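You operate a simulated robot arm through the tools that you are given. There is no shell and no other tool.

You are at the controls of a simulated two-armed robot. One attempt, no reset.

## Task
Hold the white switch on the top of bench four steady with one hand and flip the rocker of the white switch the other way with the other. Then open the drawer three, take the red cable from the inside of drawer three and leave it on the teal ref tile, then shut the three. Then pull the closet door two open. The order counts.

The check looks at the end state, three seconds after you hand in, the way a careful person would. Anything else that was tipped, shoved, dropped, spilled or broken makes it a failure.

## Robot
Two 7-joint arms with two-finger parallel grippers on one trunk, on a base that moves. Base frame: it is fixed to the floor where the robot stands at the start and does not move with it; the origin is under the middle of the robot, x ahead of it, y to its left, z up. Units: m, degrees, N and s.
The left shoulder is at the start at [0.06, 0.147, 0.543], the right one opposite. With the tool pointing down near the work surface each hand reaches from about 0.1 to 0.62 m from the robot's upright axis, wherever it stands, measured 20 degrees to its own side. Places, roughly: closet door two [6.1, 3.8, 1]; drawer three [-0.8, -1.5, 0.2]; red cable [-0.75, -1.5, 0.25]; ref tile [-2, 1.25, 0.75]; rocker of the white switch [0.3, 2.1, 0.8]; white switch [0.25, 2, 0.75]. Payload 3.43 kg a hand.
Tool frame (each hand has its own): the origin (TCP) lies between the finger pads and is the grasp point; the fingertips stand 0.03 m ahead of it; z points along the fingers, y is the line along which they close. The gripper opens to 0.094 m. The fingers are 0.028 m wide and 0.01 m thick; the gripper's body (0.05 by 0.096 m) begins 0.055 m behind the TCP.
Orientation is that of the tool frame in the base frame, as a unit quaternion [x, y, z, w]. With the fingers straight down and closing along the base's y, the tool's x points along the base's -x, its y along +y and its z along -z.

## Interface
- The arms move only by the tool jog_arm. It takes "left_plan", "right_plan" or both (then of equal length, played together; a hand with none holds still); each is one flat list of numbers, 7 for each row, row after row: the shift along the base's x, y, z in units of 200 mm (1.0 is 200 mm), then the turn, a rotation vector about the base's x, y, z in units of 120 degrees (1.0 is 120 degrees), then the opening in per cent of the stroke, from 0 (shut) to 100 (fully open). In form: [tx, ty, tz, rx, ry, rz, hand, tx, ty, tz, rx, ry, rz, hand, ...]. A call has 1 to 20 rows; each row is the pose to reach, as a shift and turn from the pose commanded when the call began. A call with a number of a shift or a turn outside -1 to 1 is refused whole. Rows are played at 5 a second. More than 0.05 m and 8.6 degrees between two rows, or a gripper value outside its range, and nothing of the call is played. Where a pose cannot be reached the arm comes as near as it can. A force on the tool above 40 N (or 10 N above the force at the start of the call, whichever is more), or a blocked arm, ends the call early, and 0.2 s more pass. The fingers move at their own pace (about 0.072 m/s each) and stop on an object; they squeeze with about 34 N. The grip force told is the motor's: it shows also when the fingers shut on nothing. Time passes only in rows, and 0.2 s behind the last, so rows that repeat a pose let the fingers close. It gives the time, the measured TCP pose, the force on the tool (base axes), the opening and the grip force at its end, in the units of the frame above (readings bear some noise), with the torque about the TCP (base axes, N m) and any sound that the robot's microphone picked up, and new pictures: "show" is both (left out), scene, wrist or none (wrist: the cameras of the hands that moved).
- Cameras (640 x 400 px; columns grow to the right, rows downward): "scene" is now at [0.065, -0.0171, 1.1807]; the picture's right is [0.06, -1.00, 0.00], its down [-0.47, -0.03, -0.88] and it looks along [0.88, 0.06, -0.47] (base axes); focal length 287 px, centre (320, 200). "left" rides on the left gripper at [0.076, -0.014, -0.103] in its tool frame; the picture's right is [0.18, 0.98, 0.00], its down [-0.75, 0.14, -0.64] and it looks along [-0.63, 0.12, 0.77] (tool axes); focal length 243 px, centre (320, 200). "right" rides on the right gripper at [0.076, 0.014, -0.103] in its tool frame; the picture's right is [-0.18, 0.98, 0.00], its down [-0.75, -0.14, -0.64] and it looks along [-0.63, -0.12, 0.77] (tool axes); focal length 243 px, centre (320, 200). There is no depth. A picture from a camera that has moved, and an enlarged one, comes with that camera's place and axes in the base frame and with its lens. The place of the scene camera against the robot may be out by one fixed shift of up to 0.025 m in any direction.
- slide_trunk(by): slides the trunk up (or, below 0, down) by that many m; the arms and the scene camera ride with it, the base frame stays. It gives what a move gives, with no picture.
- steer(legs): drives the robot by 1 to 6 legs, each [ahead, left, turn to the left] in m, m and degrees, along the robot's own axes; the way and the turn of a leg run together, so that a leg with both is an arc; at most 1.5 m and 180 degrees a leg. The arms and the cameras ride along, it lands a little off, and it stops where it bumps. It gives what a move gives, and a new picture of the scene camera.
- pan_tilt(pan, tilt): turns the head with the scene camera to pan (to the left, within 86 degrees either way) and tilt (down, from -29 to 69), counted from straight ahead of the robot. It gives what a move gives, and a new picture of the scene camera.
- close_up(camera, box): a new picture of the part [left, top, right, bottom] of that camera's present view, enlarged. The clock stands still meanwhile.
- close_job(): hands the job in; it is judged then, once.

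Nothing tells you exact positions but the pictures and the camera data. Unless the task says otherwise, let go and move clear before handing in.

The tools are called as a command line: name --argument value ..., lists and objects as JSON in quotes. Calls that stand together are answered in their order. jog_arm: Moves the arms, as the interface text tells. Its arguments: {"type":"object","properties":{"left_plan":{"type":"array"},"right_plan":{"type":"array"},"show":{"type":"string","enum":["both","scene","wrist","none"]}},"required":[]} The other tools are called the same way: slide_trunk (by) moves the trunk up or down; steer (legs) drives the base; pan_tilt (pan, tilt) turns the head that bears the scene camera; close_up (camera, box) takes an enlarged picture of a part of a camera's view; close_job () hands the job in.

At the start:

```text
t: 0.0
left_tcp_pos: [0.2738, 0.1494, 0.9934]
left_orientation: [0.001, 1.0, -0.001, 0.001]
left_force: [1.1, -0.2, 0.2]
left_torque: [-0.01, 0.02, -0.02]
left_grip_width: 0.0937
left_gripper_force: 0.0
right_tcp_pos: [0.2895, -0.1143, 0.9931]
right_orientation: [0.0, 1.0, 0.001, 0.001]
right_force: [-0.7, -0.6, -0.9]
right_torque: [-0.03, 0.0, 0.02]
right_grip_width: 0.094
right_gripper_force: 0.1
trunk travel left (down, up): [-0.25, 0.0]
robot x, y, heading: [-0.0004, -0.0008, -0.2]
head pan, tilt (commanded): [3.6, 27.8]
```

scene: 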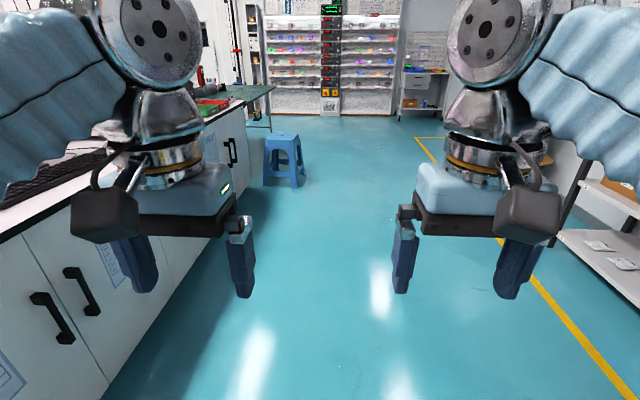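
right: 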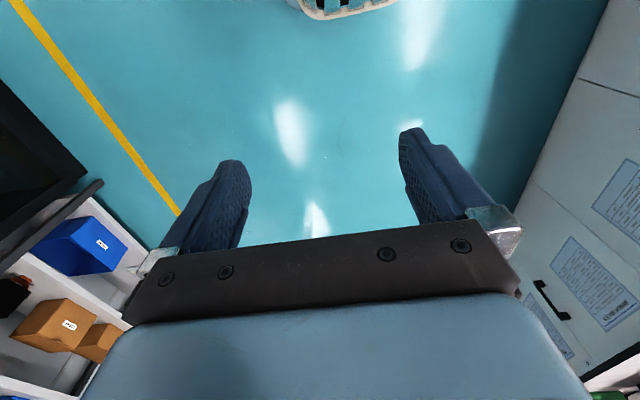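
left: 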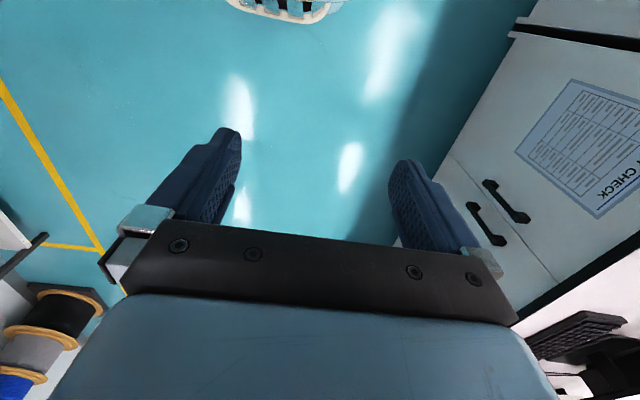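

I see a lab room with a cabinet bench on the left, a blue stool ahead, and shelving on the right. First I will look around with the head to find the switch, the drawer, the tile and the closet.

pan_tilt --pan 80 --tilt 15

pan_tilt --pan 40 --tilt 15

pan_tilt --pan -80 --tilt 20

pan_tilt --pan 0 --tilt 5

```text
t: 1.5
left_tcp_pos: [0.2752, 0.1477, 0.9933]
left_orientation: [0.001, 1.0, -0.001, -0.001]
left_force: [-0.8, 0.1, -0.3]
left_torque: [0.0, -0.02, -0.01]
left_grip_width: 0.0938
left_gripper_force: 0.1
right_tcp_pos: [0.2898, -0.1139, 0.9938]
right_orientation: [0.0, 1.0, 0.0, 0.001]
right_force: [0.0, -0.3, 0.2]
right_torque: [0.0, 0.02, 0.01]
right_grip_width: 0.094
right_gripper_force: 0.0
trunk travel left (down, up): [-0.25, 0.0]
robot x, y, heading: [0.0018, -0.0003, 0.1]
head pan, tilt (commanded): [80.0, 15.0]
camera scene: at [-0.0097, 0.0691, 1.2014], right [0.98, -0.17, 0.0], down [-0.05, -0.26, -0.97], along [0.17, 0.95, -0.26], focal length 287 px, centre (320, 200)
```

scene: 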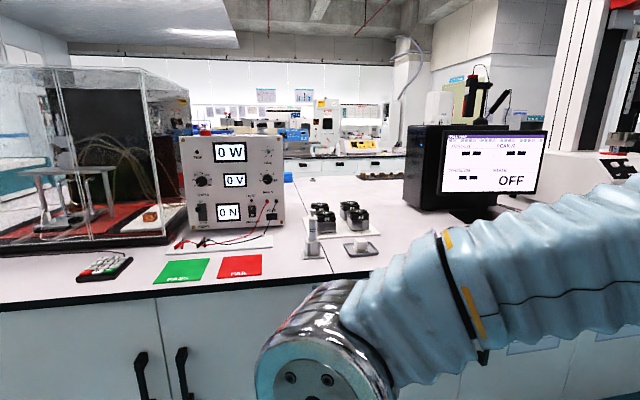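

```text
t: 2.6
left_tcp_pos: [0.2748, 0.148, 0.9936]
left_orientation: [0.0, 1.0, -0.001, 0.001]
left_force: [-0.9, 0.1, -0.5]
left_torque: [0.01, -0.01, -0.02]
left_grip_width: 0.094
left_gripper_force: 0.1
right_tcp_pos: [0.2898, -0.115, 0.9934]
right_orientation: [0.0, 1.0, 0.001, 0.001]
right_force: [-0.8, 0.0, 0.9]
right_torque: [0.0, -0.04, -0.02]
right_grip_width: 0.0939
right_gripper_force: 0.0
trunk travel left (down, up): [-0.25, 0.0]
robot x, y, heading: [-0.002, 0.0028, -0.0]
head pan, tilt (commanded): [40.0, 15.0]
camera scene: at [0.0455, 0.0372, 1.2015], right [0.64, -0.77, 0.0], down [-0.2, -0.17, -0.97], along [0.74, 0.62, -0.26], focal length 287 px, centre (320, 200)
```

scene: 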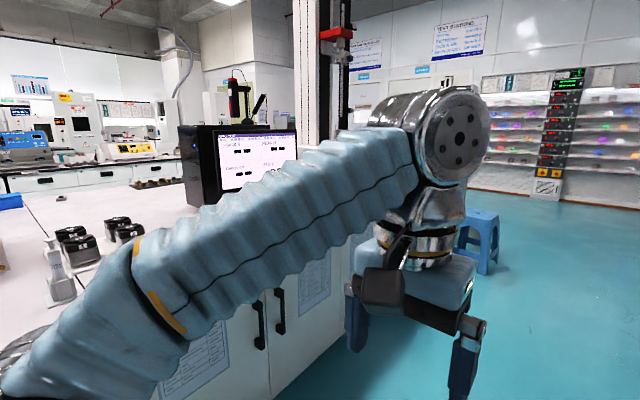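

```text
t: 4.6
left_tcp_pos: [0.2751, 0.1493, 0.9935]
left_orientation: [0.001, 1.0, -0.001, 0.0]
left_force: [-0.1, 0.2, 0.3]
left_torque: [0.0, 0.01, 0.02]
left_grip_width: 0.094
left_gripper_force: 0.1
right_tcp_pos: [0.2893, -0.1156, 0.9936]
right_orientation: [0.0, 1.0, 0.001, 0.001]
right_force: [0.0, 0.2, 0.3]
right_torque: [0.01, 0.0, 0.02]
right_grip_width: 0.0939
right_gripper_force: 0.1
trunk travel left (down, up): [-0.25, 0.0]
robot x, y, heading: [-0.0006, -0.0005, 0.4]
head pan, tilt (commanded): [-80.0, 20.0]
camera scene: at [-0.0098, -0.1146, 1.1933], right [-0.98, -0.17, 0.0], down [-0.06, 0.34, -0.94], along [0.16, -0.93, -0.34], focal length 287 px, centre (320, 200)
```

scene: 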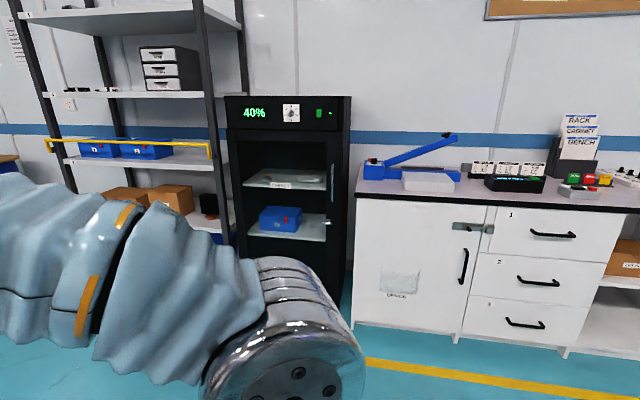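

```text
t: 6.1
left_tcp_pos: [0.2751, 0.148, 0.9938]
left_orientation: [0.001, 1.0, -0.001, -0.001]
left_force: [0.0, 0.1, 0.0]
left_torque: [-0.03, -0.02, 0.02]
left_grip_width: 0.0939
left_gripper_force: 0.1
right_tcp_pos: [0.2898, -0.1143, 0.993]
right_orientation: [0.0, 1.0, 0.001, 0.002]
right_force: [0.5, -0.4, 0.6]
right_torque: [0.0, 0.0, -0.01]
right_grip_width: 0.0938
right_gripper_force: 0.1
trunk travel left (down, up): [-0.25, 0.0]
robot x, y, heading: [0.0001, -0.0011, 0.2]
head pan, tilt (commanded): [0.0, 5.0]
camera scene: at [0.0658, -0.0229, 1.2177], right [0.0, -1.0, 0.0], down [-0.09, 0.0, -1.0], along [1.0, 0.0, -0.09], focal length 287 px, centre (320, 200)
```

scene: 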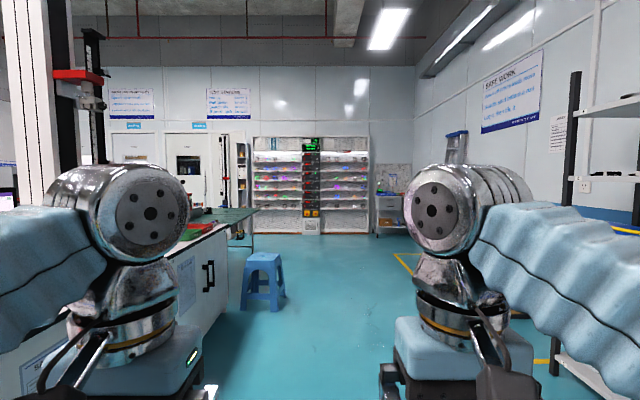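

I see a bench to the left with a power supply, a sorting tile pair (green PASS, red FAIL), and some switch-like parts; on the right a cabinet with drawers 1–3. I will enlarge the views to identify the white switch.

pan_tilt --pan 84 --tilt 15

close_up --camera "scene" --box '[160, 100, 420, 260]'

close_up --camera "scene" --box '[280, 180, 400, 255]'

```text
t: 7.7
left_tcp_pos: [0.2738, 0.1476, 0.993]
left_orientation: [0.0, 1.0, 0.0, 0.0]
left_force: [-0.2, 0.4, -0.1]
left_torque: [-0.02, 0.0, 0.01]
left_grip_width: 0.0943
left_gripper_force: 0.0
right_tcp_pos: [0.29, -0.1153, 0.9934]
right_orientation: [0.0, 1.0, 0.001, 0.001]
right_force: [-0.5, -0.3, 0.5]
right_torque: [0.02, 0.02, -0.03]
right_grip_width: 0.0938
right_gripper_force: 0.0
trunk travel left (down, up): [-0.25, 0.0]
robot x, y, heading: [-0.0016, 0.001, -0.1]
head pan, tilt (commanded): [84.0, 15.0]
camera scene: at [-0.0162, 0.07, 1.2015], right [0.99, -0.11, 0.0], down [-0.03, -0.26, -0.97], along [0.1, 0.96, -0.26], focal length 287 px, centre (320, 200)
```

scene: 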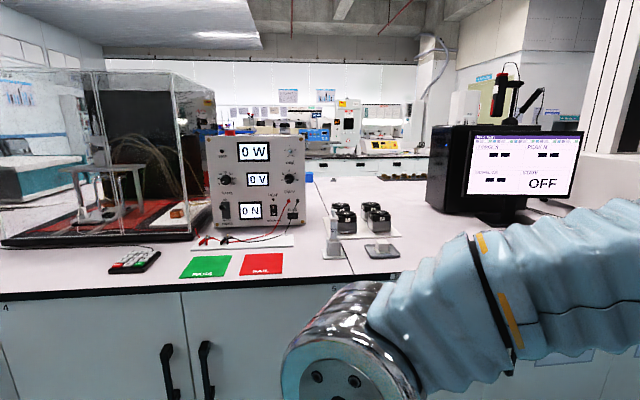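

```text
2.46 times, centred on (290, 180) of scene
camera zoom: at [-0.0162, 0.07, 1.2015], right [0.99, -0.11, 0.0], down [-0.03, -0.26, -0.97], along [0.1, 0.96, -0.26], focal length 706 px, centre (394, 249)
```

zoom: 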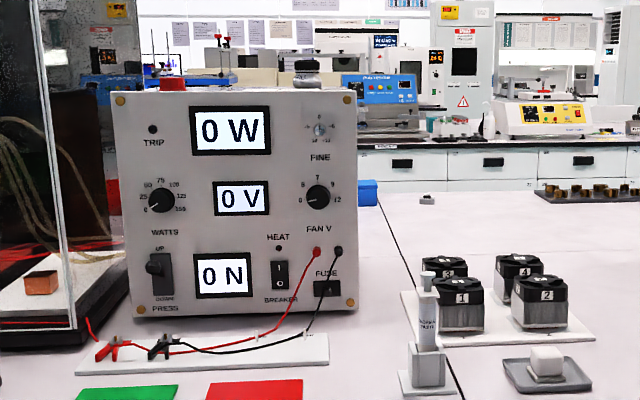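

```text
5.33 times, centred on (340, 218) of scene
camera zoom: at [-0.0162, 0.07, 1.2015], right [0.99, -0.11, 0.0], down [-0.03, -0.26, -0.97], along [0.1, 0.96, -0.26], focal length 1529 px, centre (213, 107)
```

zoom: 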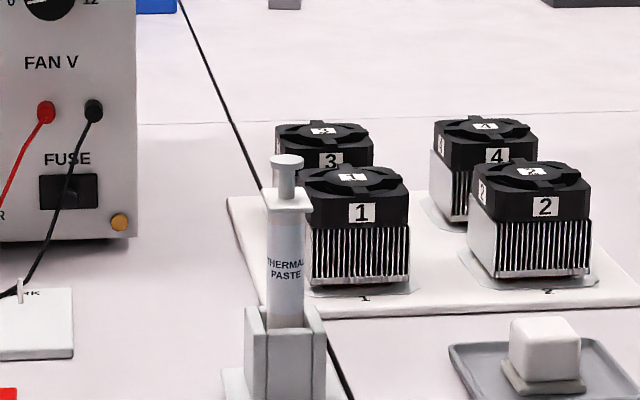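

There is a small object on the far half of the bench, about where the white switch should be (around [0.25, 2.0, 0.75]). I will zoom in on it.

close_up --camera "scene" --box '[318, 170, 350, 190]'

close_up --camera "scene" --box '[300, 120, 440, 210]'

```text
16.00 times, centred on (334, 180) of scene
camera zoom: at [-0.0162, 0.07, 1.2015], right [0.99, -0.11, 0.0], down [-0.03, -0.26, -0.97], along [0.1, 0.96, -0.26], focal length 4588 px, centre (96, 520)
```

zoom: 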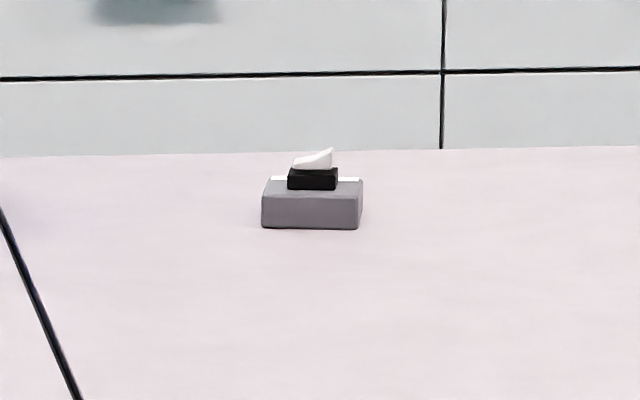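

```text
4.44 times, centred on (370, 165) of scene
camera zoom: at [-0.0162, 0.07, 1.2015], right [0.99, -0.11, 0.0], down [-0.03, -0.26, -0.97], along [0.1, 0.96, -0.26], focal length 1274 px, centre (98, 356)
```

zoom: 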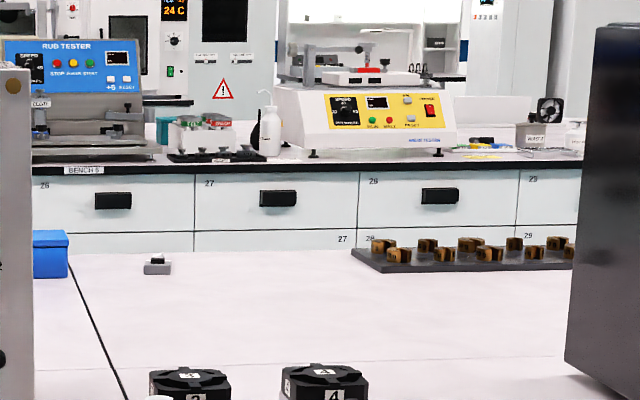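

The white switch sits on the far half of bench four (near [0.3, 2.15, 0.77]), so I must drive round the bench to its other side. I will look further around to map the room before moving.

pan_tilt --pan 60 --tilt 10

pan_tilt --pan 20 --tilt 5

close_up --camera "scene" --box '[140, 100, 460, 300]'

steer --legs '[[0, 0, 90]]'

```text
t: 8.6
left_tcp_pos: [0.2744, 0.147, 0.9926]
left_orientation: [0.0, 1.0, -0.001, 0.0]
left_force: [0.9, -0.3, 0.1]
left_torque: [0.0, 0.02, 0.0]
left_grip_width: 0.0937
left_gripper_force: 0.2
right_tcp_pos: [0.2895, -0.1153, 0.9939]
right_orientation: [0.001, 1.0, 0.001, 0.001]
right_force: [0.8, 0.1, -0.1]
right_torque: [-0.02, -0.04, -0.01]
right_grip_width: 0.094
right_gripper_force: 0.1
trunk travel left (down, up): [-0.25, 0.0]
robot x, y, heading: [-0.0011, -0.0032, 0.0]
head pan, tilt (commanded): [60.0, 10.0]
camera scene: at [0.0204, 0.0577, 1.2096], right [0.87, -0.5, 0.0], down [-0.09, -0.15, -0.98], along [0.49, 0.85, -0.17], focal length 287 px, centre (320, 200)
```

scene: 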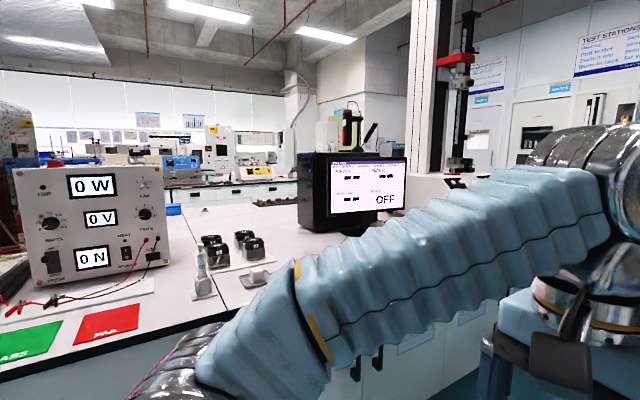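

```text
t: 9.6
left_tcp_pos: [0.2735, 0.1476, 0.9936]
left_orientation: [0.0, 1.0, -0.001, 0.0]
left_force: [-0.2, -0.2, 0.2]
left_torque: [0.02, -0.01, 0.0]
left_grip_width: 0.0939
left_gripper_force: 0.1
right_tcp_pos: [0.2903, -0.1152, 0.9936]
right_orientation: [0.001, 1.0, 0.001, 0.001]
right_force: [1.3, 0.6, -0.1]
right_torque: [-0.03, 0.0, -0.02]
right_grip_width: 0.0939
right_gripper_force: 0.1
trunk travel left (down, up): [-0.25, 0.0]
robot x, y, heading: [0.0002, -0.002, 0.3]
head pan, tilt (commanded): [20.0, 5.0]
camera scene: at [0.0603, 0.0086, 1.2177], right [0.34, -0.94, 0.0], down [-0.08, -0.03, -1.0], along [0.94, 0.34, -0.09], focal length 287 px, centre (320, 200)
```

scene: 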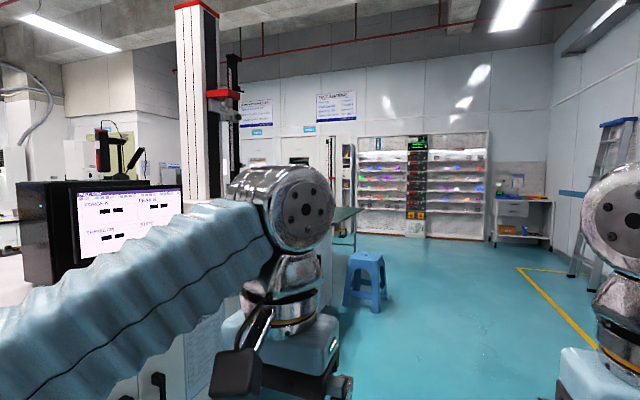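

```text
2.00 times, centred on (300, 200) of scene
camera zoom: at [0.0603, 0.0086, 1.2177], right [0.34, -0.94, 0.0], down [-0.08, -0.03, -1.0], along [0.94, 0.34, -0.09], focal length 574 px, centre (360, 200)
```

zoom: 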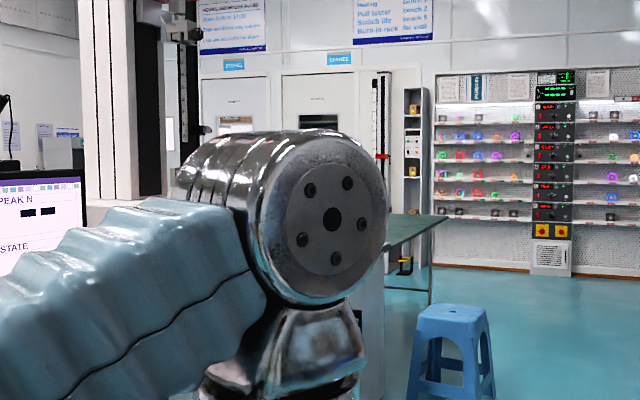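

```text
t: 13.8
left_tcp_pos: [-0.1471, 0.2753, 0.9936]
left_orientation: [-0.706, 0.708, 0.0, 0.001]
left_force: [-0.5, -0.2, -0.8]
left_torque: [0.0, -0.03, 0.01]
left_grip_width: 0.0941
left_gripper_force: 0.0
right_tcp_pos: [0.1161, 0.2892, 0.9927]
right_orientation: [-0.706, 0.708, 0.002, 0.0]
right_force: [-0.2, 0.9, 0.3]
right_torque: [-0.01, 0.01, -0.03]
right_grip_width: 0.0939
right_gripper_force: 0.1
trunk travel left (down, up): [-0.25, 0.0]
robot x, y, heading: [-0.001, 0.0043, 90.0]
head pan, tilt (commanded): [20.0, 5.0]
camera scene: at [-0.0274, 0.0335, 1.2177], right [0.94, 0.34, 0.0], down [0.03, -0.08, -1.0], along [-0.34, 0.94, -0.09], focal length 287 px, centre (320, 200)
```

scene: 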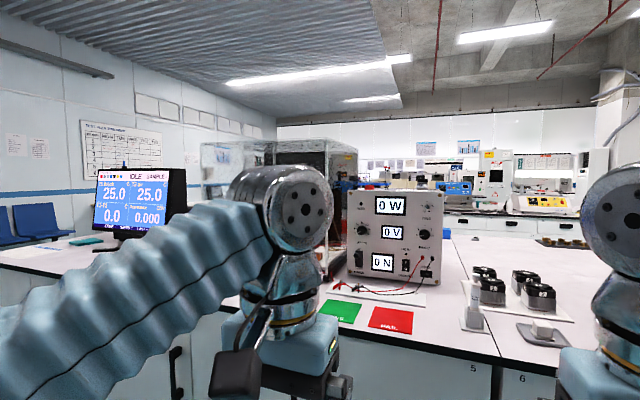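

Now facing the bench. I will scan left, right, and further left to see the bench ends and the teal tile.

pan_tilt --pan 60 --tilt 15

close_up --camera "scene" --box '[320, 120, 640, 320]'

pan_tilt --pan 86 --tilt 15

pan_tilt --pan -50 --tilt 10

pan_tilt --pan 0 --tilt 10

```text
t: 14.9
left_tcp_pos: [-0.1467, 0.2744, 0.9937]
left_orientation: [-0.706, 0.708, -0.001, 0.0]
left_force: [0.1, 1.0, 1.7]
left_torque: [0.0, -0.01, 0.01]
left_grip_width: 0.0938
left_gripper_force: 0.1
right_tcp_pos: [0.1149, 0.2901, 0.9931]
right_orientation: [-0.707, 0.707, 0.0, 0.002]
right_force: [-0.1, -0.1, 0.1]
right_torque: [-0.01, -0.02, -0.01]
right_grip_width: 0.0942
right_gripper_force: 0.1
trunk travel left (down, up): [-0.25, 0.0]
robot x, y, heading: [-0.0025, 0.0028, 89.7]
head pan, tilt (commanded): [60.0, 15.0]
camera scene: at [-0.077, -0.0059, 1.2015], right [0.5, 0.86, 0.0], down [0.22, -0.13, -0.97], along [-0.84, 0.48, -0.26], focal length 287 px, centre (320, 200)
```

scene: 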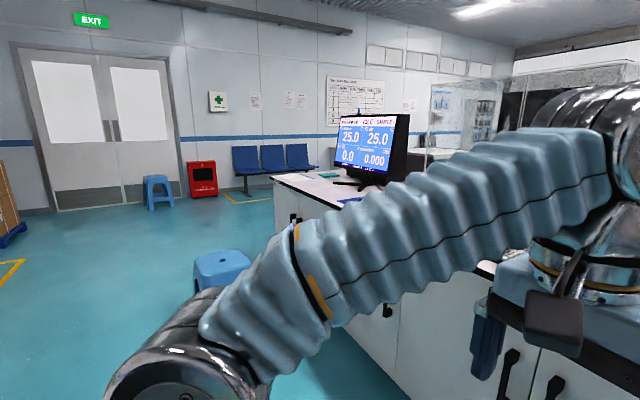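

```text
2.00 times, centred on (480, 220) of scene
camera zoom: at [-0.077, -0.0059, 1.2015], right [0.5, 0.86, 0.0], down [0.22, -0.13, -0.97], along [-0.84, 0.48, -0.26], focal length 574 px, centre (0, 160)
```

zoom: 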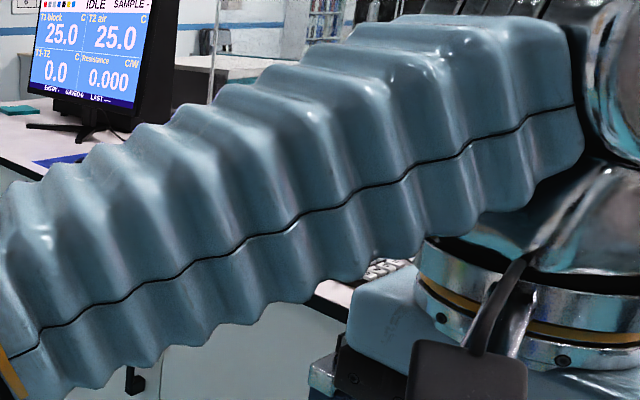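

```text
t: 15.8
left_tcp_pos: [-0.1472, 0.2734, 0.9942]
left_orientation: [-0.706, 0.709, -0.001, 0.001]
left_force: [-0.1, -0.8, -0.4]
left_torque: [-0.02, 0.01, -0.01]
left_grip_width: 0.0942
left_gripper_force: 0.0
right_tcp_pos: [0.1146, 0.29, 0.9936]
right_orientation: [-0.707, 0.707, 0.001, 0.0]
right_force: [0.2, -0.1, -0.4]
right_torque: [0.0, -0.01, 0.02]
right_grip_width: 0.0942
right_gripper_force: 0.1
trunk travel left (down, up): [-0.25, 0.0]
robot x, y, heading: [0.0019, 0.0001, 89.9]
head pan, tilt (commanded): [85.9, 15.0]
camera scene: at [-0.0893, -0.046, 1.2015], right [0.07, 1.0, 0.0], down [0.26, -0.02, -0.97], along [-0.96, 0.07, -0.26], focal length 287 px, centre (320, 200)
```

scene: 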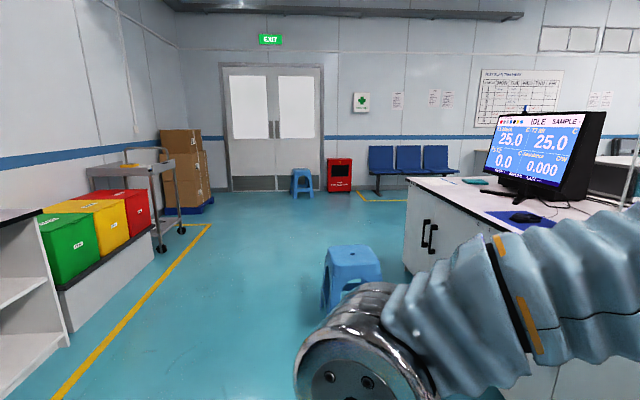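

```text
t: 18.0
left_tcp_pos: [-0.1482, 0.2746, 0.9922]
left_orientation: [-0.706, 0.708, -0.002, 0.001]
left_force: [0.4, -0.4, 0.0]
left_torque: [0.0, -0.01, 0.01]
left_grip_width: 0.0941
left_gripper_force: 0.2
right_tcp_pos: [0.1154, 0.2908, 0.9938]
right_orientation: [-0.707, 0.708, 0.002, 0.0]
right_force: [-0.1, -0.2, -0.5]
right_torque: [0.01, 0.02, 0.01]
right_grip_width: 0.094
right_gripper_force: 0.1
trunk travel left (down, up): [-0.25, 0.0]
robot x, y, heading: [0.0015, -0.0049, 89.8]
head pan, tilt (commanded): [-50.0, 10.0]
camera scene: at [0.0751, 0.0069, 1.2096], right [0.64, -0.77, 0.0], down [-0.13, -0.11, -0.98], along [0.76, 0.63, -0.17], focal length 287 px, centre (320, 200)
```

scene: 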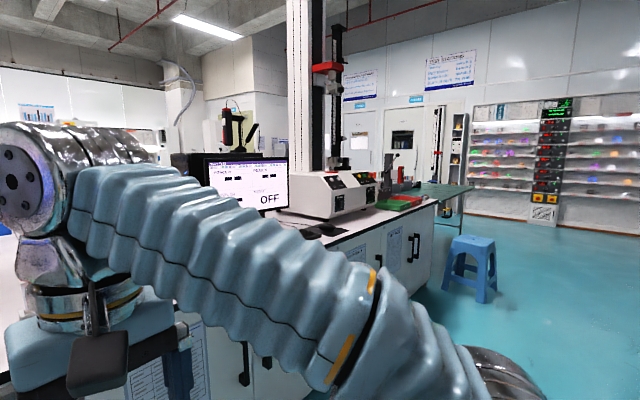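

```text
t: 19.2
left_tcp_pos: [-0.1485, 0.2747, 0.9936]
left_orientation: [-0.707, 0.708, -0.001, 0.001]
left_force: [0.1, -0.5, -0.9]
left_torque: [0.01, 0.01, 0.0]
left_grip_width: 0.094
left_gripper_force: 0.1
right_tcp_pos: [0.1164, 0.2898, 0.9932]
right_orientation: [-0.706, 0.708, 0.001, 0.0]
right_force: [0.4, 1.0, -0.8]
right_torque: [0.02, 0.0, 0.0]
right_grip_width: 0.0941
right_gripper_force: 0.0
trunk travel left (down, up): [-0.25, 0.0]
robot x, y, heading: [-0.0016, 0.0006, 89.8]
head pan, tilt (commanded): [0.0, 10.0]
camera scene: at [0.004, 0.0402, 1.2096], right [1.0, 0.0, 0.0], down [0.0, -0.17, -0.98], along [0.0, 0.98, -0.17], focal length 287 px, centre (320, 200)
```

scene: 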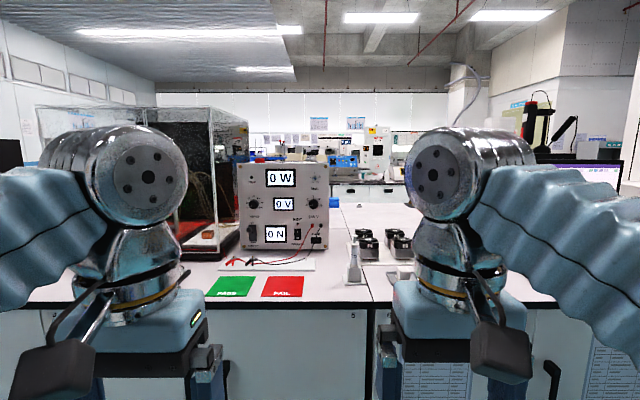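

The bench four block runs from about x = -2.2 to 2.6, with a teal tile on its left end. I'll go round the left end, keeping clear of the blue stool near [-1.7, 0.3]; first back off a bit and turn to face that way.

steer --legs '[[-0.45, 0, 0], [0, 0, 90]]'

pan_tilt --pan 0 --tilt 25

pan_tilt --pan -40 --tilt 15

```text
t: 25.7
left_tcp_pos: [-0.2794, -0.5924, 0.9936]
left_orientation: [1.0, -0.009, -0.001, -0.001]
left_force: [-0.1, 0.6, 0.9]
left_torque: [0.03, -0.04, 0.0]
left_grip_width: 0.0942
left_gripper_force: 0.0
right_tcp_pos: [-0.2882, -0.3302, 0.9939]
right_orientation: [1.0, -0.01, -0.001, 0.001]
right_force: [-0.6, 0.0, 0.1]
right_torque: [0.01, -0.02, -0.02]
right_grip_width: 0.0939
right_gripper_force: 0.1
trunk travel left (down, up): [-0.25, 0.0]
robot x, y, heading: [-0.002, -0.4476, 179.0]
head pan, tilt (commanded): [0.0, 10.0]
camera scene: at [-0.0611, -0.4722, 1.2096], right [0.02, 1.0, 0.0], down [0.17, 0.0, -0.98], along [-0.98, 0.02, -0.17], focal length 287 px, centre (320, 200)
```

scene: 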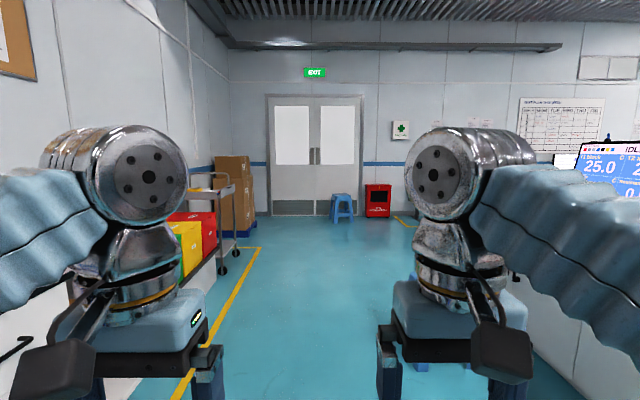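

```text
t: 26.4
left_tcp_pos: [-0.2789, -0.5922, 0.9935]
left_orientation: [1.0, -0.01, 0.0, -0.001]
left_force: [0.5, 0.3, -0.2]
left_torque: [-0.02, -0.02, -0.02]
left_grip_width: 0.0941
left_gripper_force: 0.2
right_tcp_pos: [-0.2894, -0.33, 0.9937]
right_orientation: [1.0, -0.009, -0.001, 0.001]
right_force: [0.2, 0.4, 0.8]
right_torque: [-0.02, 0.02, 0.01]
right_grip_width: 0.094
right_gripper_force: 0.0
trunk travel left (down, up): [-0.25, 0.0]
robot x, y, heading: [-0.0002, -0.4478, 178.9]
head pan, tilt (commanded): [0.0, 25.0]
camera scene: at [-0.0603, -0.4722, 1.1853], right [0.02, 1.0, 0.0], down [0.42, -0.01, -0.91], along [-0.91, 0.02, -0.42], focal length 287 px, centre (320, 200)
```

scene: 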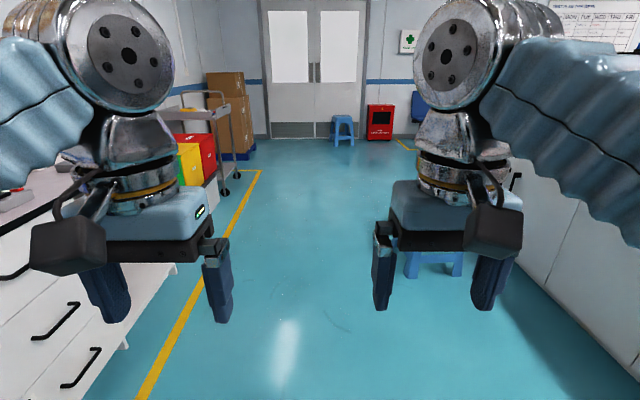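

```text
t: 27.5
left_tcp_pos: [-0.2789, -0.5931, 0.9941]
left_orientation: [1.0, -0.009, 0.0, -0.001]
left_force: [0.1, 0.2, 0.5]
left_torque: [-0.01, 0.01, 0.01]
left_grip_width: 0.0942
left_gripper_force: 0.1
right_tcp_pos: [-0.2892, -0.3298, 0.9926]
right_orientation: [1.0, -0.009, 0.0, 0.001]
right_force: [0.4, 0.2, -0.2]
right_torque: [0.01, 0.01, 0.03]
right_grip_width: 0.094
right_gripper_force: 0.0
trunk travel left (down, up): [-0.25, 0.0]
robot x, y, heading: [0.0002, -0.4464, 179.1]
head pan, tilt (commanded): [-40.0, 15.0]
camera scene: at [-0.0386, -0.4126, 1.2014], right [0.66, 0.75, 0.0], down [0.2, -0.17, -0.97], along [-0.73, 0.63, -0.26], focal length 287 px, centre (320, 200)
```

scene: 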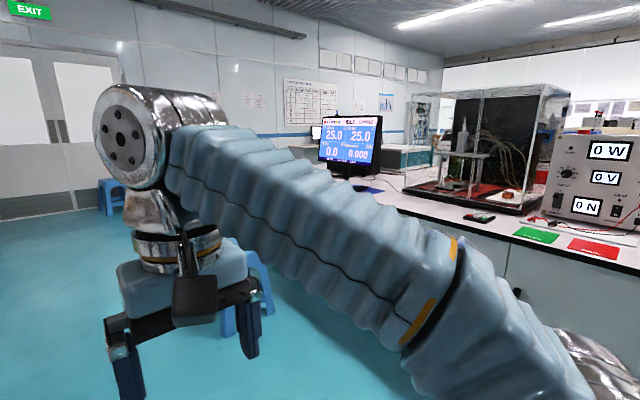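

The way ahead to the left end is clear: the stool is near [-1.5, 0.3] and the drawer cabinet's front is near y = -1.3. I drive to about x = -3 along y = -0.45.

steer --legs '[[1.5, 0, 0], [1.5, 0, 0]]'

pan_tilt --pan -86 --tilt 15

steer --legs '[[0, 0, -90]]'

pan_tilt --pan -30 --tilt 15

pan_tilt --pan 0 --tilt 15

```text
t: 42.0
left_tcp_pos: [-3.2961, -0.4941, 0.9938]
left_orientation: [1.0, -0.019, 0.0, -0.001]
left_force: [-0.1, 0.5, 0.7]
left_torque: [0.01, -0.01, -0.03]
left_grip_width: 0.0938
left_gripper_force: 0.1
right_tcp_pos: [-3.3009, -0.2294, 0.9938]
right_orientation: [1.0, -0.02, -0.001, 0.0]
right_force: [-0.8, 0.2, 0.6]
right_torque: [0.01, 0.02, 0.02]
right_grip_width: 0.0942
right_gripper_force: 0.1
trunk travel left (down, up): [-0.25, 0.0]
robot x, y, heading: [-3.0146, -0.3549, 177.8]
head pan, tilt (commanded): [-40.0, 15.0]
camera scene: at [-3.0518, -0.3174, 1.2015], right [0.67, 0.74, 0.0], down [0.19, -0.17, -0.97], along [-0.72, 0.65, -0.26], focal length 287 px, centre (320, 200)
```

scene: 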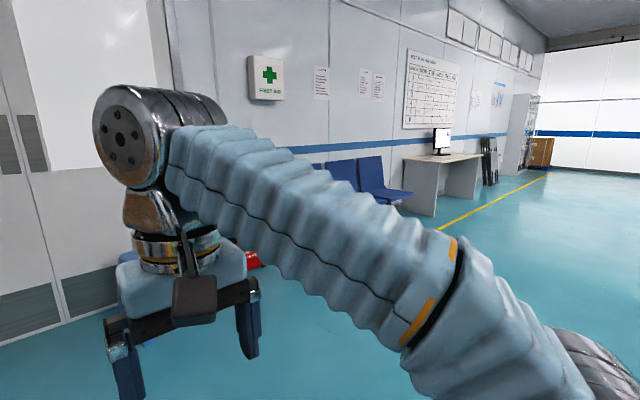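

```text
t: 43.2
left_tcp_pos: [-3.2964, -0.4936, 0.9947]
left_orientation: [1.0, -0.019, 0.0, -0.001]
left_force: [0.4, 0.3, 0.5]
left_torque: [0.01, 0.05, -0.01]
left_grip_width: 0.0942
left_gripper_force: 0.0
right_tcp_pos: [-3.3009, -0.2295, 0.993]
right_orientation: [1.0, -0.019, -0.001, 0.001]
right_force: [-0.2, -0.3, -0.2]
right_torque: [-0.03, -0.01, 0.01]
right_grip_width: 0.0939
right_gripper_force: 0.0
trunk travel left (down, up): [-0.25, 0.0]
robot x, y, heading: [-3.0148, -0.3569, 177.6]
head pan, tilt (commanded): [-85.9, 15.0]
camera scene: at [-2.9857, -0.2867, 1.2015], right [1.0, 0.03, 0.0], down [0.01, -0.26, -0.97], along [-0.03, 0.97, -0.26], focal length 287 px, centre (320, 200)
```

scene: 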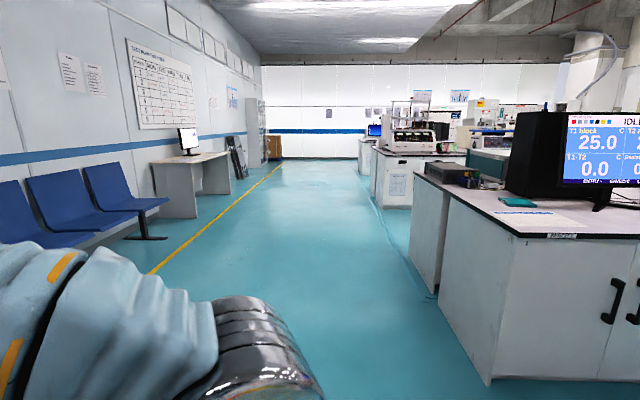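

```text
t: 47.4
left_tcp_pos: [-3.156, -0.0762, 0.9932]
left_orientation: [-0.696, 0.718, -0.001, 0.001]
left_force: [-0.3, -0.5, 1.2]
left_torque: [0.05, 0.0, -0.01]
left_grip_width: 0.0938
left_gripper_force: 0.1
right_tcp_pos: [-2.8916, -0.0695, 0.9944]
right_orientation: [-0.696, 0.718, 0.002, 0.0]
right_force: [0.3, -1.6, 0.2]
right_torque: [0.0, -0.04, -0.01]
right_grip_width: 0.0939
right_gripper_force: 0.1
trunk travel left (down, up): [-0.25, 0.0]
robot x, y, heading: [-3.0183, -0.3524, 88.1]
head pan, tilt (commanded): [-85.9, 15.0]
camera scene: at [-2.9201, -0.4051, 1.2015], right [0.04, -1.0, 0.0], down [-0.26, -0.01, -0.97], along [0.97, 0.04, -0.26], focal length 287 px, centre (320, 200)
```

scene: 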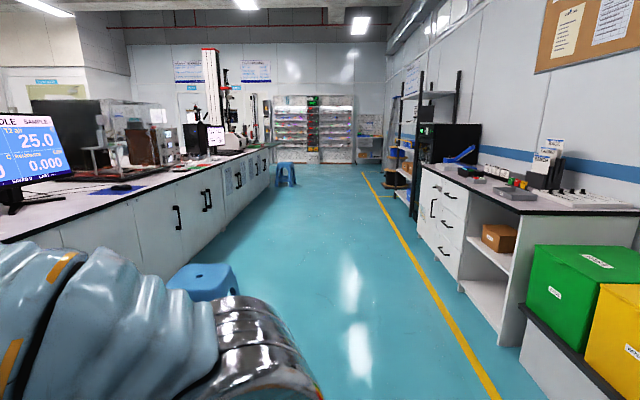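

```text
t: 48.6
left_tcp_pos: [-3.1558, -0.0765, 0.9938]
left_orientation: [-0.696, 0.718, 0.0, 0.0]
left_force: [-0.5, 0.1, -0.3]
left_torque: [0.01, 0.01, 0.03]
left_grip_width: 0.0939
left_gripper_force: 0.0
right_tcp_pos: [-2.8932, -0.0704, 0.9934]
right_orientation: [-0.696, 0.718, 0.001, 0.0]
right_force: [-0.7, 0.6, -0.5]
right_torque: [0.04, 0.01, 0.02]
right_grip_width: 0.0937
right_gripper_force: 0.1
trunk travel left (down, up): [-0.25, 0.0]
robot x, y, heading: [-3.0172, -0.3576, 88.5]
head pan, tilt (commanded): [-30.0, 15.0]
camera scene: at [-2.9642, -0.3295, 1.2015], right [0.85, -0.53, 0.0], down [-0.14, -0.22, -0.97], along [0.51, 0.82, -0.26], focal length 287 px, centre (320, 200)
```

scene: 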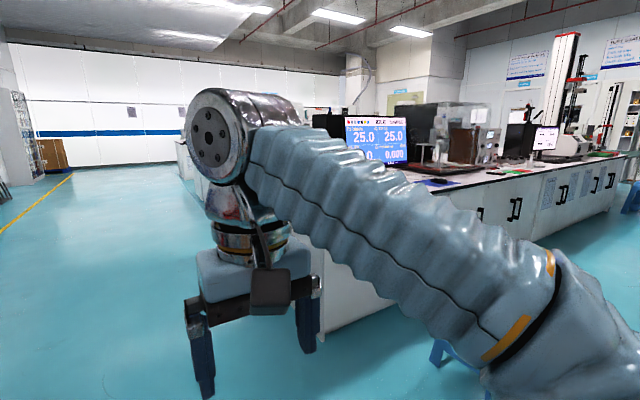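

```text
t: 49.6
left_tcp_pos: [-3.1556, -0.0763, 0.9932]
left_orientation: [-0.696, 0.718, -0.001, 0.0]
left_force: [0.7, 0.0, 0.6]
left_torque: [-0.01, 0.01, 0.0]
left_grip_width: 0.0938
left_gripper_force: 0.1
right_tcp_pos: [-2.8914, -0.0691, 0.9918]
right_orientation: [-0.696, 0.718, 0.001, 0.001]
right_force: [0.7, -0.5, 0.1]
right_torque: [0.04, -0.01, 0.01]
right_grip_width: 0.0938
right_gripper_force: 0.0
trunk travel left (down, up): [-0.25, 0.0]
robot x, y, heading: [-3.0176, -0.3582, 88.3]
head pan, tilt (commanded): [0.0, 15.0]
camera scene: at [-3.0104, -0.3155, 1.2015], right [1.0, -0.03, 0.0], down [-0.01, -0.26, -0.97], along [0.03, 0.97, -0.26], focal length 287 px, centre (320, 200)
```

scene: 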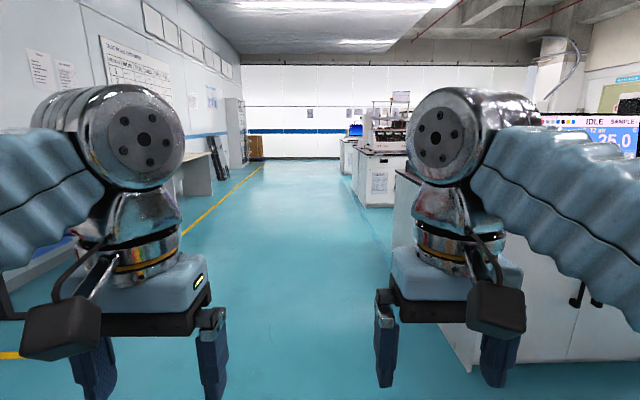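

The end of bench four is at x ≈ -2.2 (top at z ≈ 0.75, y from 0.82 to 2.46), and bench five begins at about y ≈ 3.9, so there's a roomy aisle between. I drive up past the end and turn into the aisle.

steer --legs '[[1.5, 0.05, 0], [1.5, 0.05, 0], [0.5, 0, 0], [0, 0, -88.5]]'

pan_tilt --pan 0 --tilt 30

pan_tilt --pan -40 --tilt 20

```text
refused: leg 1 is longer than a leg can be; nothing moved
```

```text
t: 50.4
left_tcp_pos: [-3.1558, -0.0767, 0.9934]
left_orientation: [-0.696, 0.718, -0.001, 0.001]
left_force: [-0.1, -0.7, 0.8]
left_torque: [-0.04, -0.02, -0.01]
left_grip_width: 0.0941
left_gripper_force: 0.1
right_tcp_pos: [-2.8928, -0.0698, 0.9941]
right_orientation: [-0.696, 0.718, 0.002, 0.0]
right_force: [1.1, 0.4, 0.0]
right_torque: [0.01, -0.01, 0.0]
right_grip_width: 0.0938
right_gripper_force: 0.0
trunk travel left (down, up): [-0.25, 0.0]
robot x, y, heading: [-3.0167, -0.3558, 87.9]
head pan, tilt (commanded): [0.0, 30.0]
camera scene: at [-3.0106, -0.3184, 1.1773], right [1.0, -0.03, 0.0], down [-0.02, -0.5, -0.87], along [0.03, 0.87, -0.5], focal length 287 px, centre (320, 200)
```

scene: 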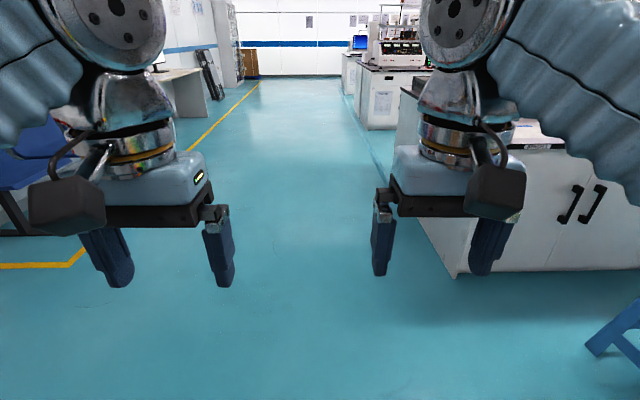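

```text
t: 51.4
left_tcp_pos: [-3.1562, -0.0771, 0.9924]
left_orientation: [-0.696, 0.718, -0.001, 0.001]
left_force: [0.4, -0.3, -0.3]
left_torque: [0.0, 0.02, -0.01]
left_grip_width: 0.094
left_gripper_force: 0.0
right_tcp_pos: [-2.8919, -0.0697, 0.9937]
right_orientation: [-0.696, 0.719, 0.002, 0.001]
right_force: [-0.6, 0.0, 0.9]
right_torque: [-0.01, 0.0, 0.0]
right_grip_width: 0.0939
right_gripper_force: 0.0
trunk travel left (down, up): [-0.25, 0.0]
robot x, y, heading: [-3.0166, -0.3573, 88.0]
head pan, tilt (commanded): [-40.0, 20.0]
camera scene: at [-2.9514, -0.3393, 1.1933], right [0.75, -0.67, 0.0], down [-0.23, -0.26, -0.94], along [0.63, 0.7, -0.34], focal length 287 px, centre (320, 200)
```

scene: 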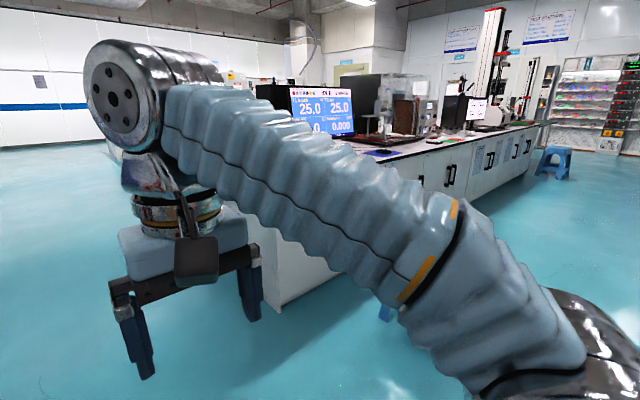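

The leg was just too long (over 1.5 m with the sideways part), so nothing moved. I drive the same route with shorter legs.

steer --legs '[[1.45, 0.05, 0], [1.45, 0.05, 0], [0.6, 0, 0], [0, 0, -88]]'

pan_tilt --pan 0 --tilt 28

pan_tilt --pan -40 --tilt 20

```text
t: 72.3
left_tcp_pos: [-2.7525, 3.2995, 0.9937]
left_orientation: [0.012, 1.0, -0.001, 0.001]
left_force: [-0.2, 0.4, 0.2]
left_torque: [-0.01, 0.04, 0.0]
left_grip_width: 0.0939
left_gripper_force: 0.0
right_tcp_pos: [-2.7432, 3.0365, 0.9936]
right_orientation: [0.012, 1.0, 0.001, 0.0]
right_force: [0.0, -0.4, -0.1]
right_torque: [0.0, -0.01, -0.05]
right_grip_width: 0.0936
right_gripper_force: 0.3
trunk travel left (down, up): [-0.25, 0.0]
robot x, y, heading: [-3.0326, 3.1562, -1.2]
head pan, tilt (commanded): [-40.0, 20.0]
camera scene: at [-2.9858, 3.0743, 1.1933], right [-0.66, -0.75, 0.0], down [-0.26, 0.23, -0.94], along [0.71, -0.62, -0.34], focal length 287 px, centre (320, 200)
```

scene: 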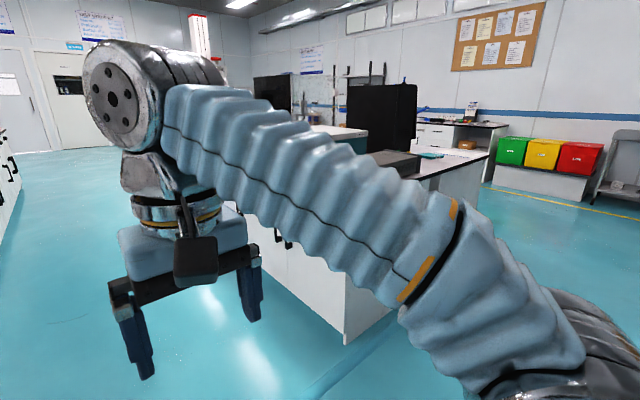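

```text
t: 73.4
left_tcp_pos: [-2.7506, 3.2991, 0.9933]
left_orientation: [0.012, 1.0, -0.001, 0.001]
left_force: [-0.2, -0.5, 0.3]
left_torque: [-0.01, -0.01, 0.01]
left_grip_width: 0.094
left_gripper_force: 0.0
right_tcp_pos: [-2.7429, 3.0364, 0.9941]
right_orientation: [0.012, 1.0, 0.001, 0.001]
right_force: [0.6, 0.4, -0.5]
right_torque: [0.01, 0.0, -0.03]
right_grip_width: 0.094
right_gripper_force: 0.1
trunk travel left (down, up): [-0.25, 0.0]
robot x, y, heading: [-3.0288, 3.157, -1.4]
head pan, tilt (commanded): [0.0, 28.0]
camera scene: at [-2.9646, 3.1337, 1.1804], right [-0.02, -1.0, 0.0], down [-0.47, 0.01, -0.88], along [0.88, -0.02, -0.47], focal length 287 px, centre (320, 200)
```

scene: 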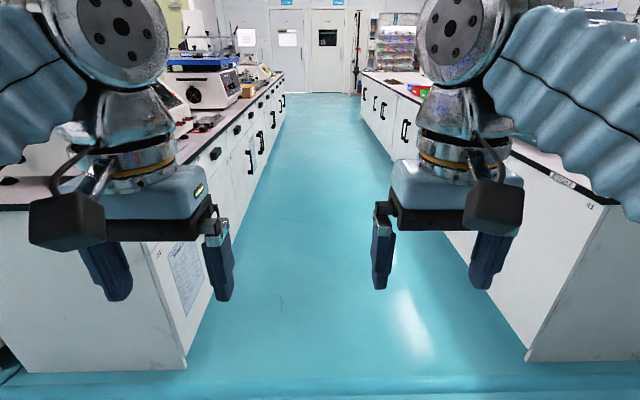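

```text
t: 74.5
left_tcp_pos: [-2.7514, 3.2994, 0.9931]
left_orientation: [0.011, 1.0, -0.001, 0.001]
left_force: [-0.5, 0.4, -0.1]
left_torque: [-0.05, -0.02, 0.0]
left_grip_width: 0.0939
left_gripper_force: 0.0
right_tcp_pos: [-2.7438, 3.0368, 0.9927]
right_orientation: [0.011, 1.0, 0.001, 0.001]
right_force: [0.4, -0.6, 0.2]
right_torque: [0.0, 0.04, 0.0]
right_grip_width: 0.0941
right_gripper_force: 0.0
trunk travel left (down, up): [-0.25, 0.0]
robot x, y, heading: [-3.0304, 3.1532, -1.2]
head pan, tilt (commanded): [-40.0, 20.0]
camera scene: at [-2.9858, 3.0744, 1.1933], right [-0.66, -0.75, 0.0], down [-0.26, 0.23, -0.94], along [0.71, -0.62, -0.34], focal length 287 px, centre (320, 200)
```

scene: 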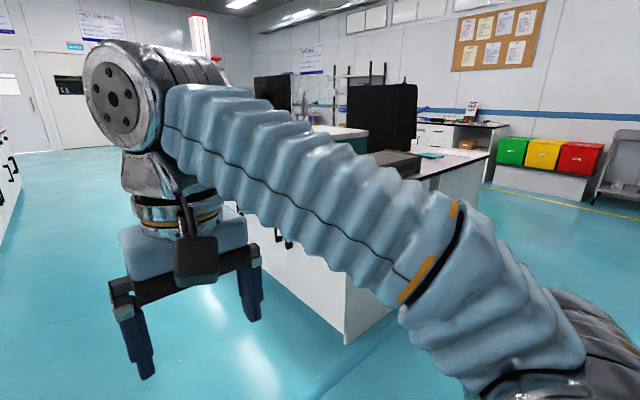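

The aisle runs between y ≈ 2.25 (bench four) and y ≈ 3.68 (bench five), and looks free. I drive along it towards the switch and look at it on the right.

steer --legs '[[1.45, -0.05, 0], [1.2, -0.05, 0]]'

pan_tilt --pan -60 --tilt 20

pan_tilt --pan 0 --tilt 28

```text
t: 87.5
left_tcp_pos: [-0.0756, 3.1273, 0.9931]
left_orientation: [0.013, 1.0, -0.001, 0.0]
left_force: [0.0, -0.9, 0.0]
left_torque: [0.0, 0.03, -0.02]
left_grip_width: 0.094
left_gripper_force: 0.1
right_tcp_pos: [-0.0684, 2.8658, 0.9937]
right_orientation: [0.014, 1.0, 0.001, 0.001]
right_force: [0.6, 0.0, -0.8]
right_torque: [0.06, -0.02, 0.01]
right_grip_width: 0.094
right_gripper_force: 0.1
trunk travel left (down, up): [-0.25, 0.0]
robot x, y, heading: [-0.351, 2.9893, -1.1]
head pan, tilt (commanded): [-40.0, 20.0]
camera scene: at [-0.3109, 2.9043, 1.1933], right [-0.66, -0.75, 0.0], down [-0.26, 0.23, -0.94], along [0.7, -0.62, -0.34], focal length 287 px, centre (320, 200)
```

scene: 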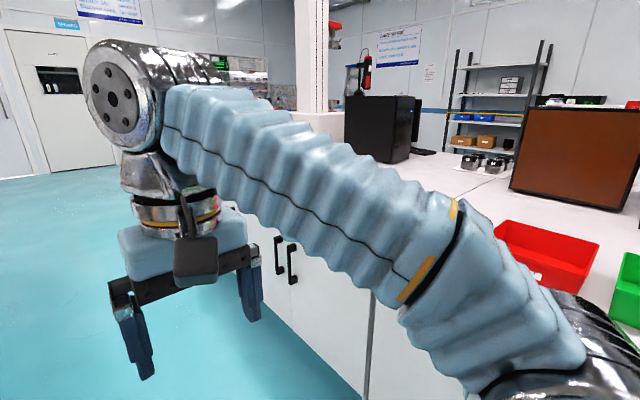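

```text
t: 88.3
left_tcp_pos: [-0.0758, 3.1286, 0.9938]
left_orientation: [0.014, 1.0, 0.0, 0.0]
left_force: [0.9, 0.8, -0.8]
left_torque: [0.01, 0.03, -0.01]
left_grip_width: 0.0941
left_gripper_force: 0.2
right_tcp_pos: [-0.0672, 2.8652, 0.9944]
right_orientation: [0.014, 1.0, 0.002, 0.001]
right_force: [-0.8, -0.4, -0.1]
right_torque: [0.0, 0.04, 0.0]
right_grip_width: 0.0941
right_gripper_force: 0.1
trunk travel left (down, up): [-0.25, 0.0]
robot x, y, heading: [-0.3546, 2.9879, -1.3]
head pan, tilt (commanded): [-60.0, 20.0]
camera scene: at [-0.3362, 2.8842, 1.1933], right [-0.88, -0.48, 0.0], down [-0.16, 0.3, -0.94], along [0.45, -0.83, -0.34], focal length 287 px, centre (320, 200)
```

scene: 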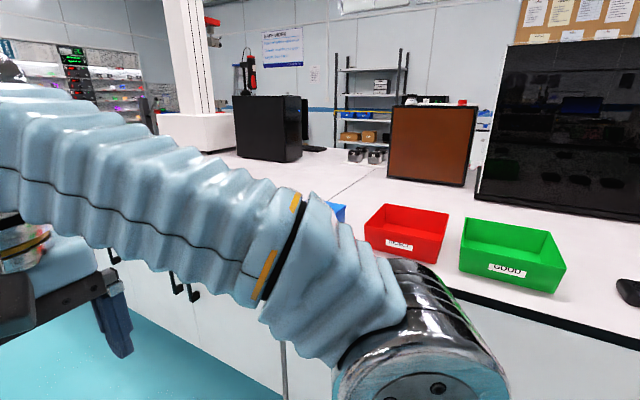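

```text
t: 89.6
left_tcp_pos: [-0.0753, 3.1286, 0.9941]
left_orientation: [0.014, 1.0, -0.001, 0.0]
left_force: [-0.3, 0.1, 0.2]
left_torque: [-0.01, 0.03, 0.0]
left_grip_width: 0.0938
left_gripper_force: 0.0
right_tcp_pos: [-0.068, 2.8644, 0.9941]
right_orientation: [0.014, 1.0, 0.001, 0.001]
right_force: [0.7, 0.6, 0.8]
right_torque: [-0.01, 0.01, 0.05]
right_grip_width: 0.0939
right_gripper_force: 0.1
trunk travel left (down, up): [-0.25, 0.0]
robot x, y, heading: [-0.354, 2.9855, -1.7]
head pan, tilt (commanded): [0.0, 28.0]
camera scene: at [-0.2893, 2.9635, 1.1804], right [-0.03, -1.0, 0.0], down [-0.47, 0.01, -0.88], along [0.88, -0.03, -0.47], focal length 287 px, centre (320, 200)
```

scene: 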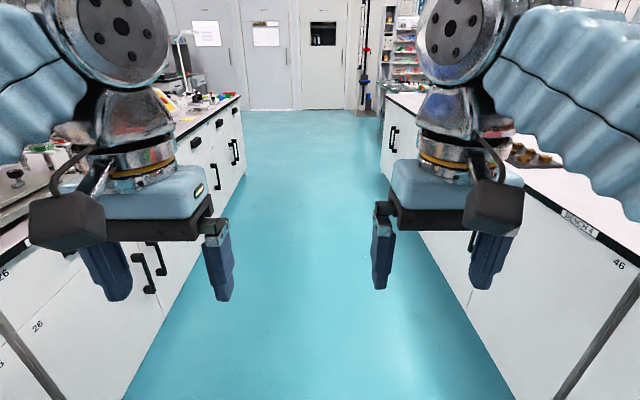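

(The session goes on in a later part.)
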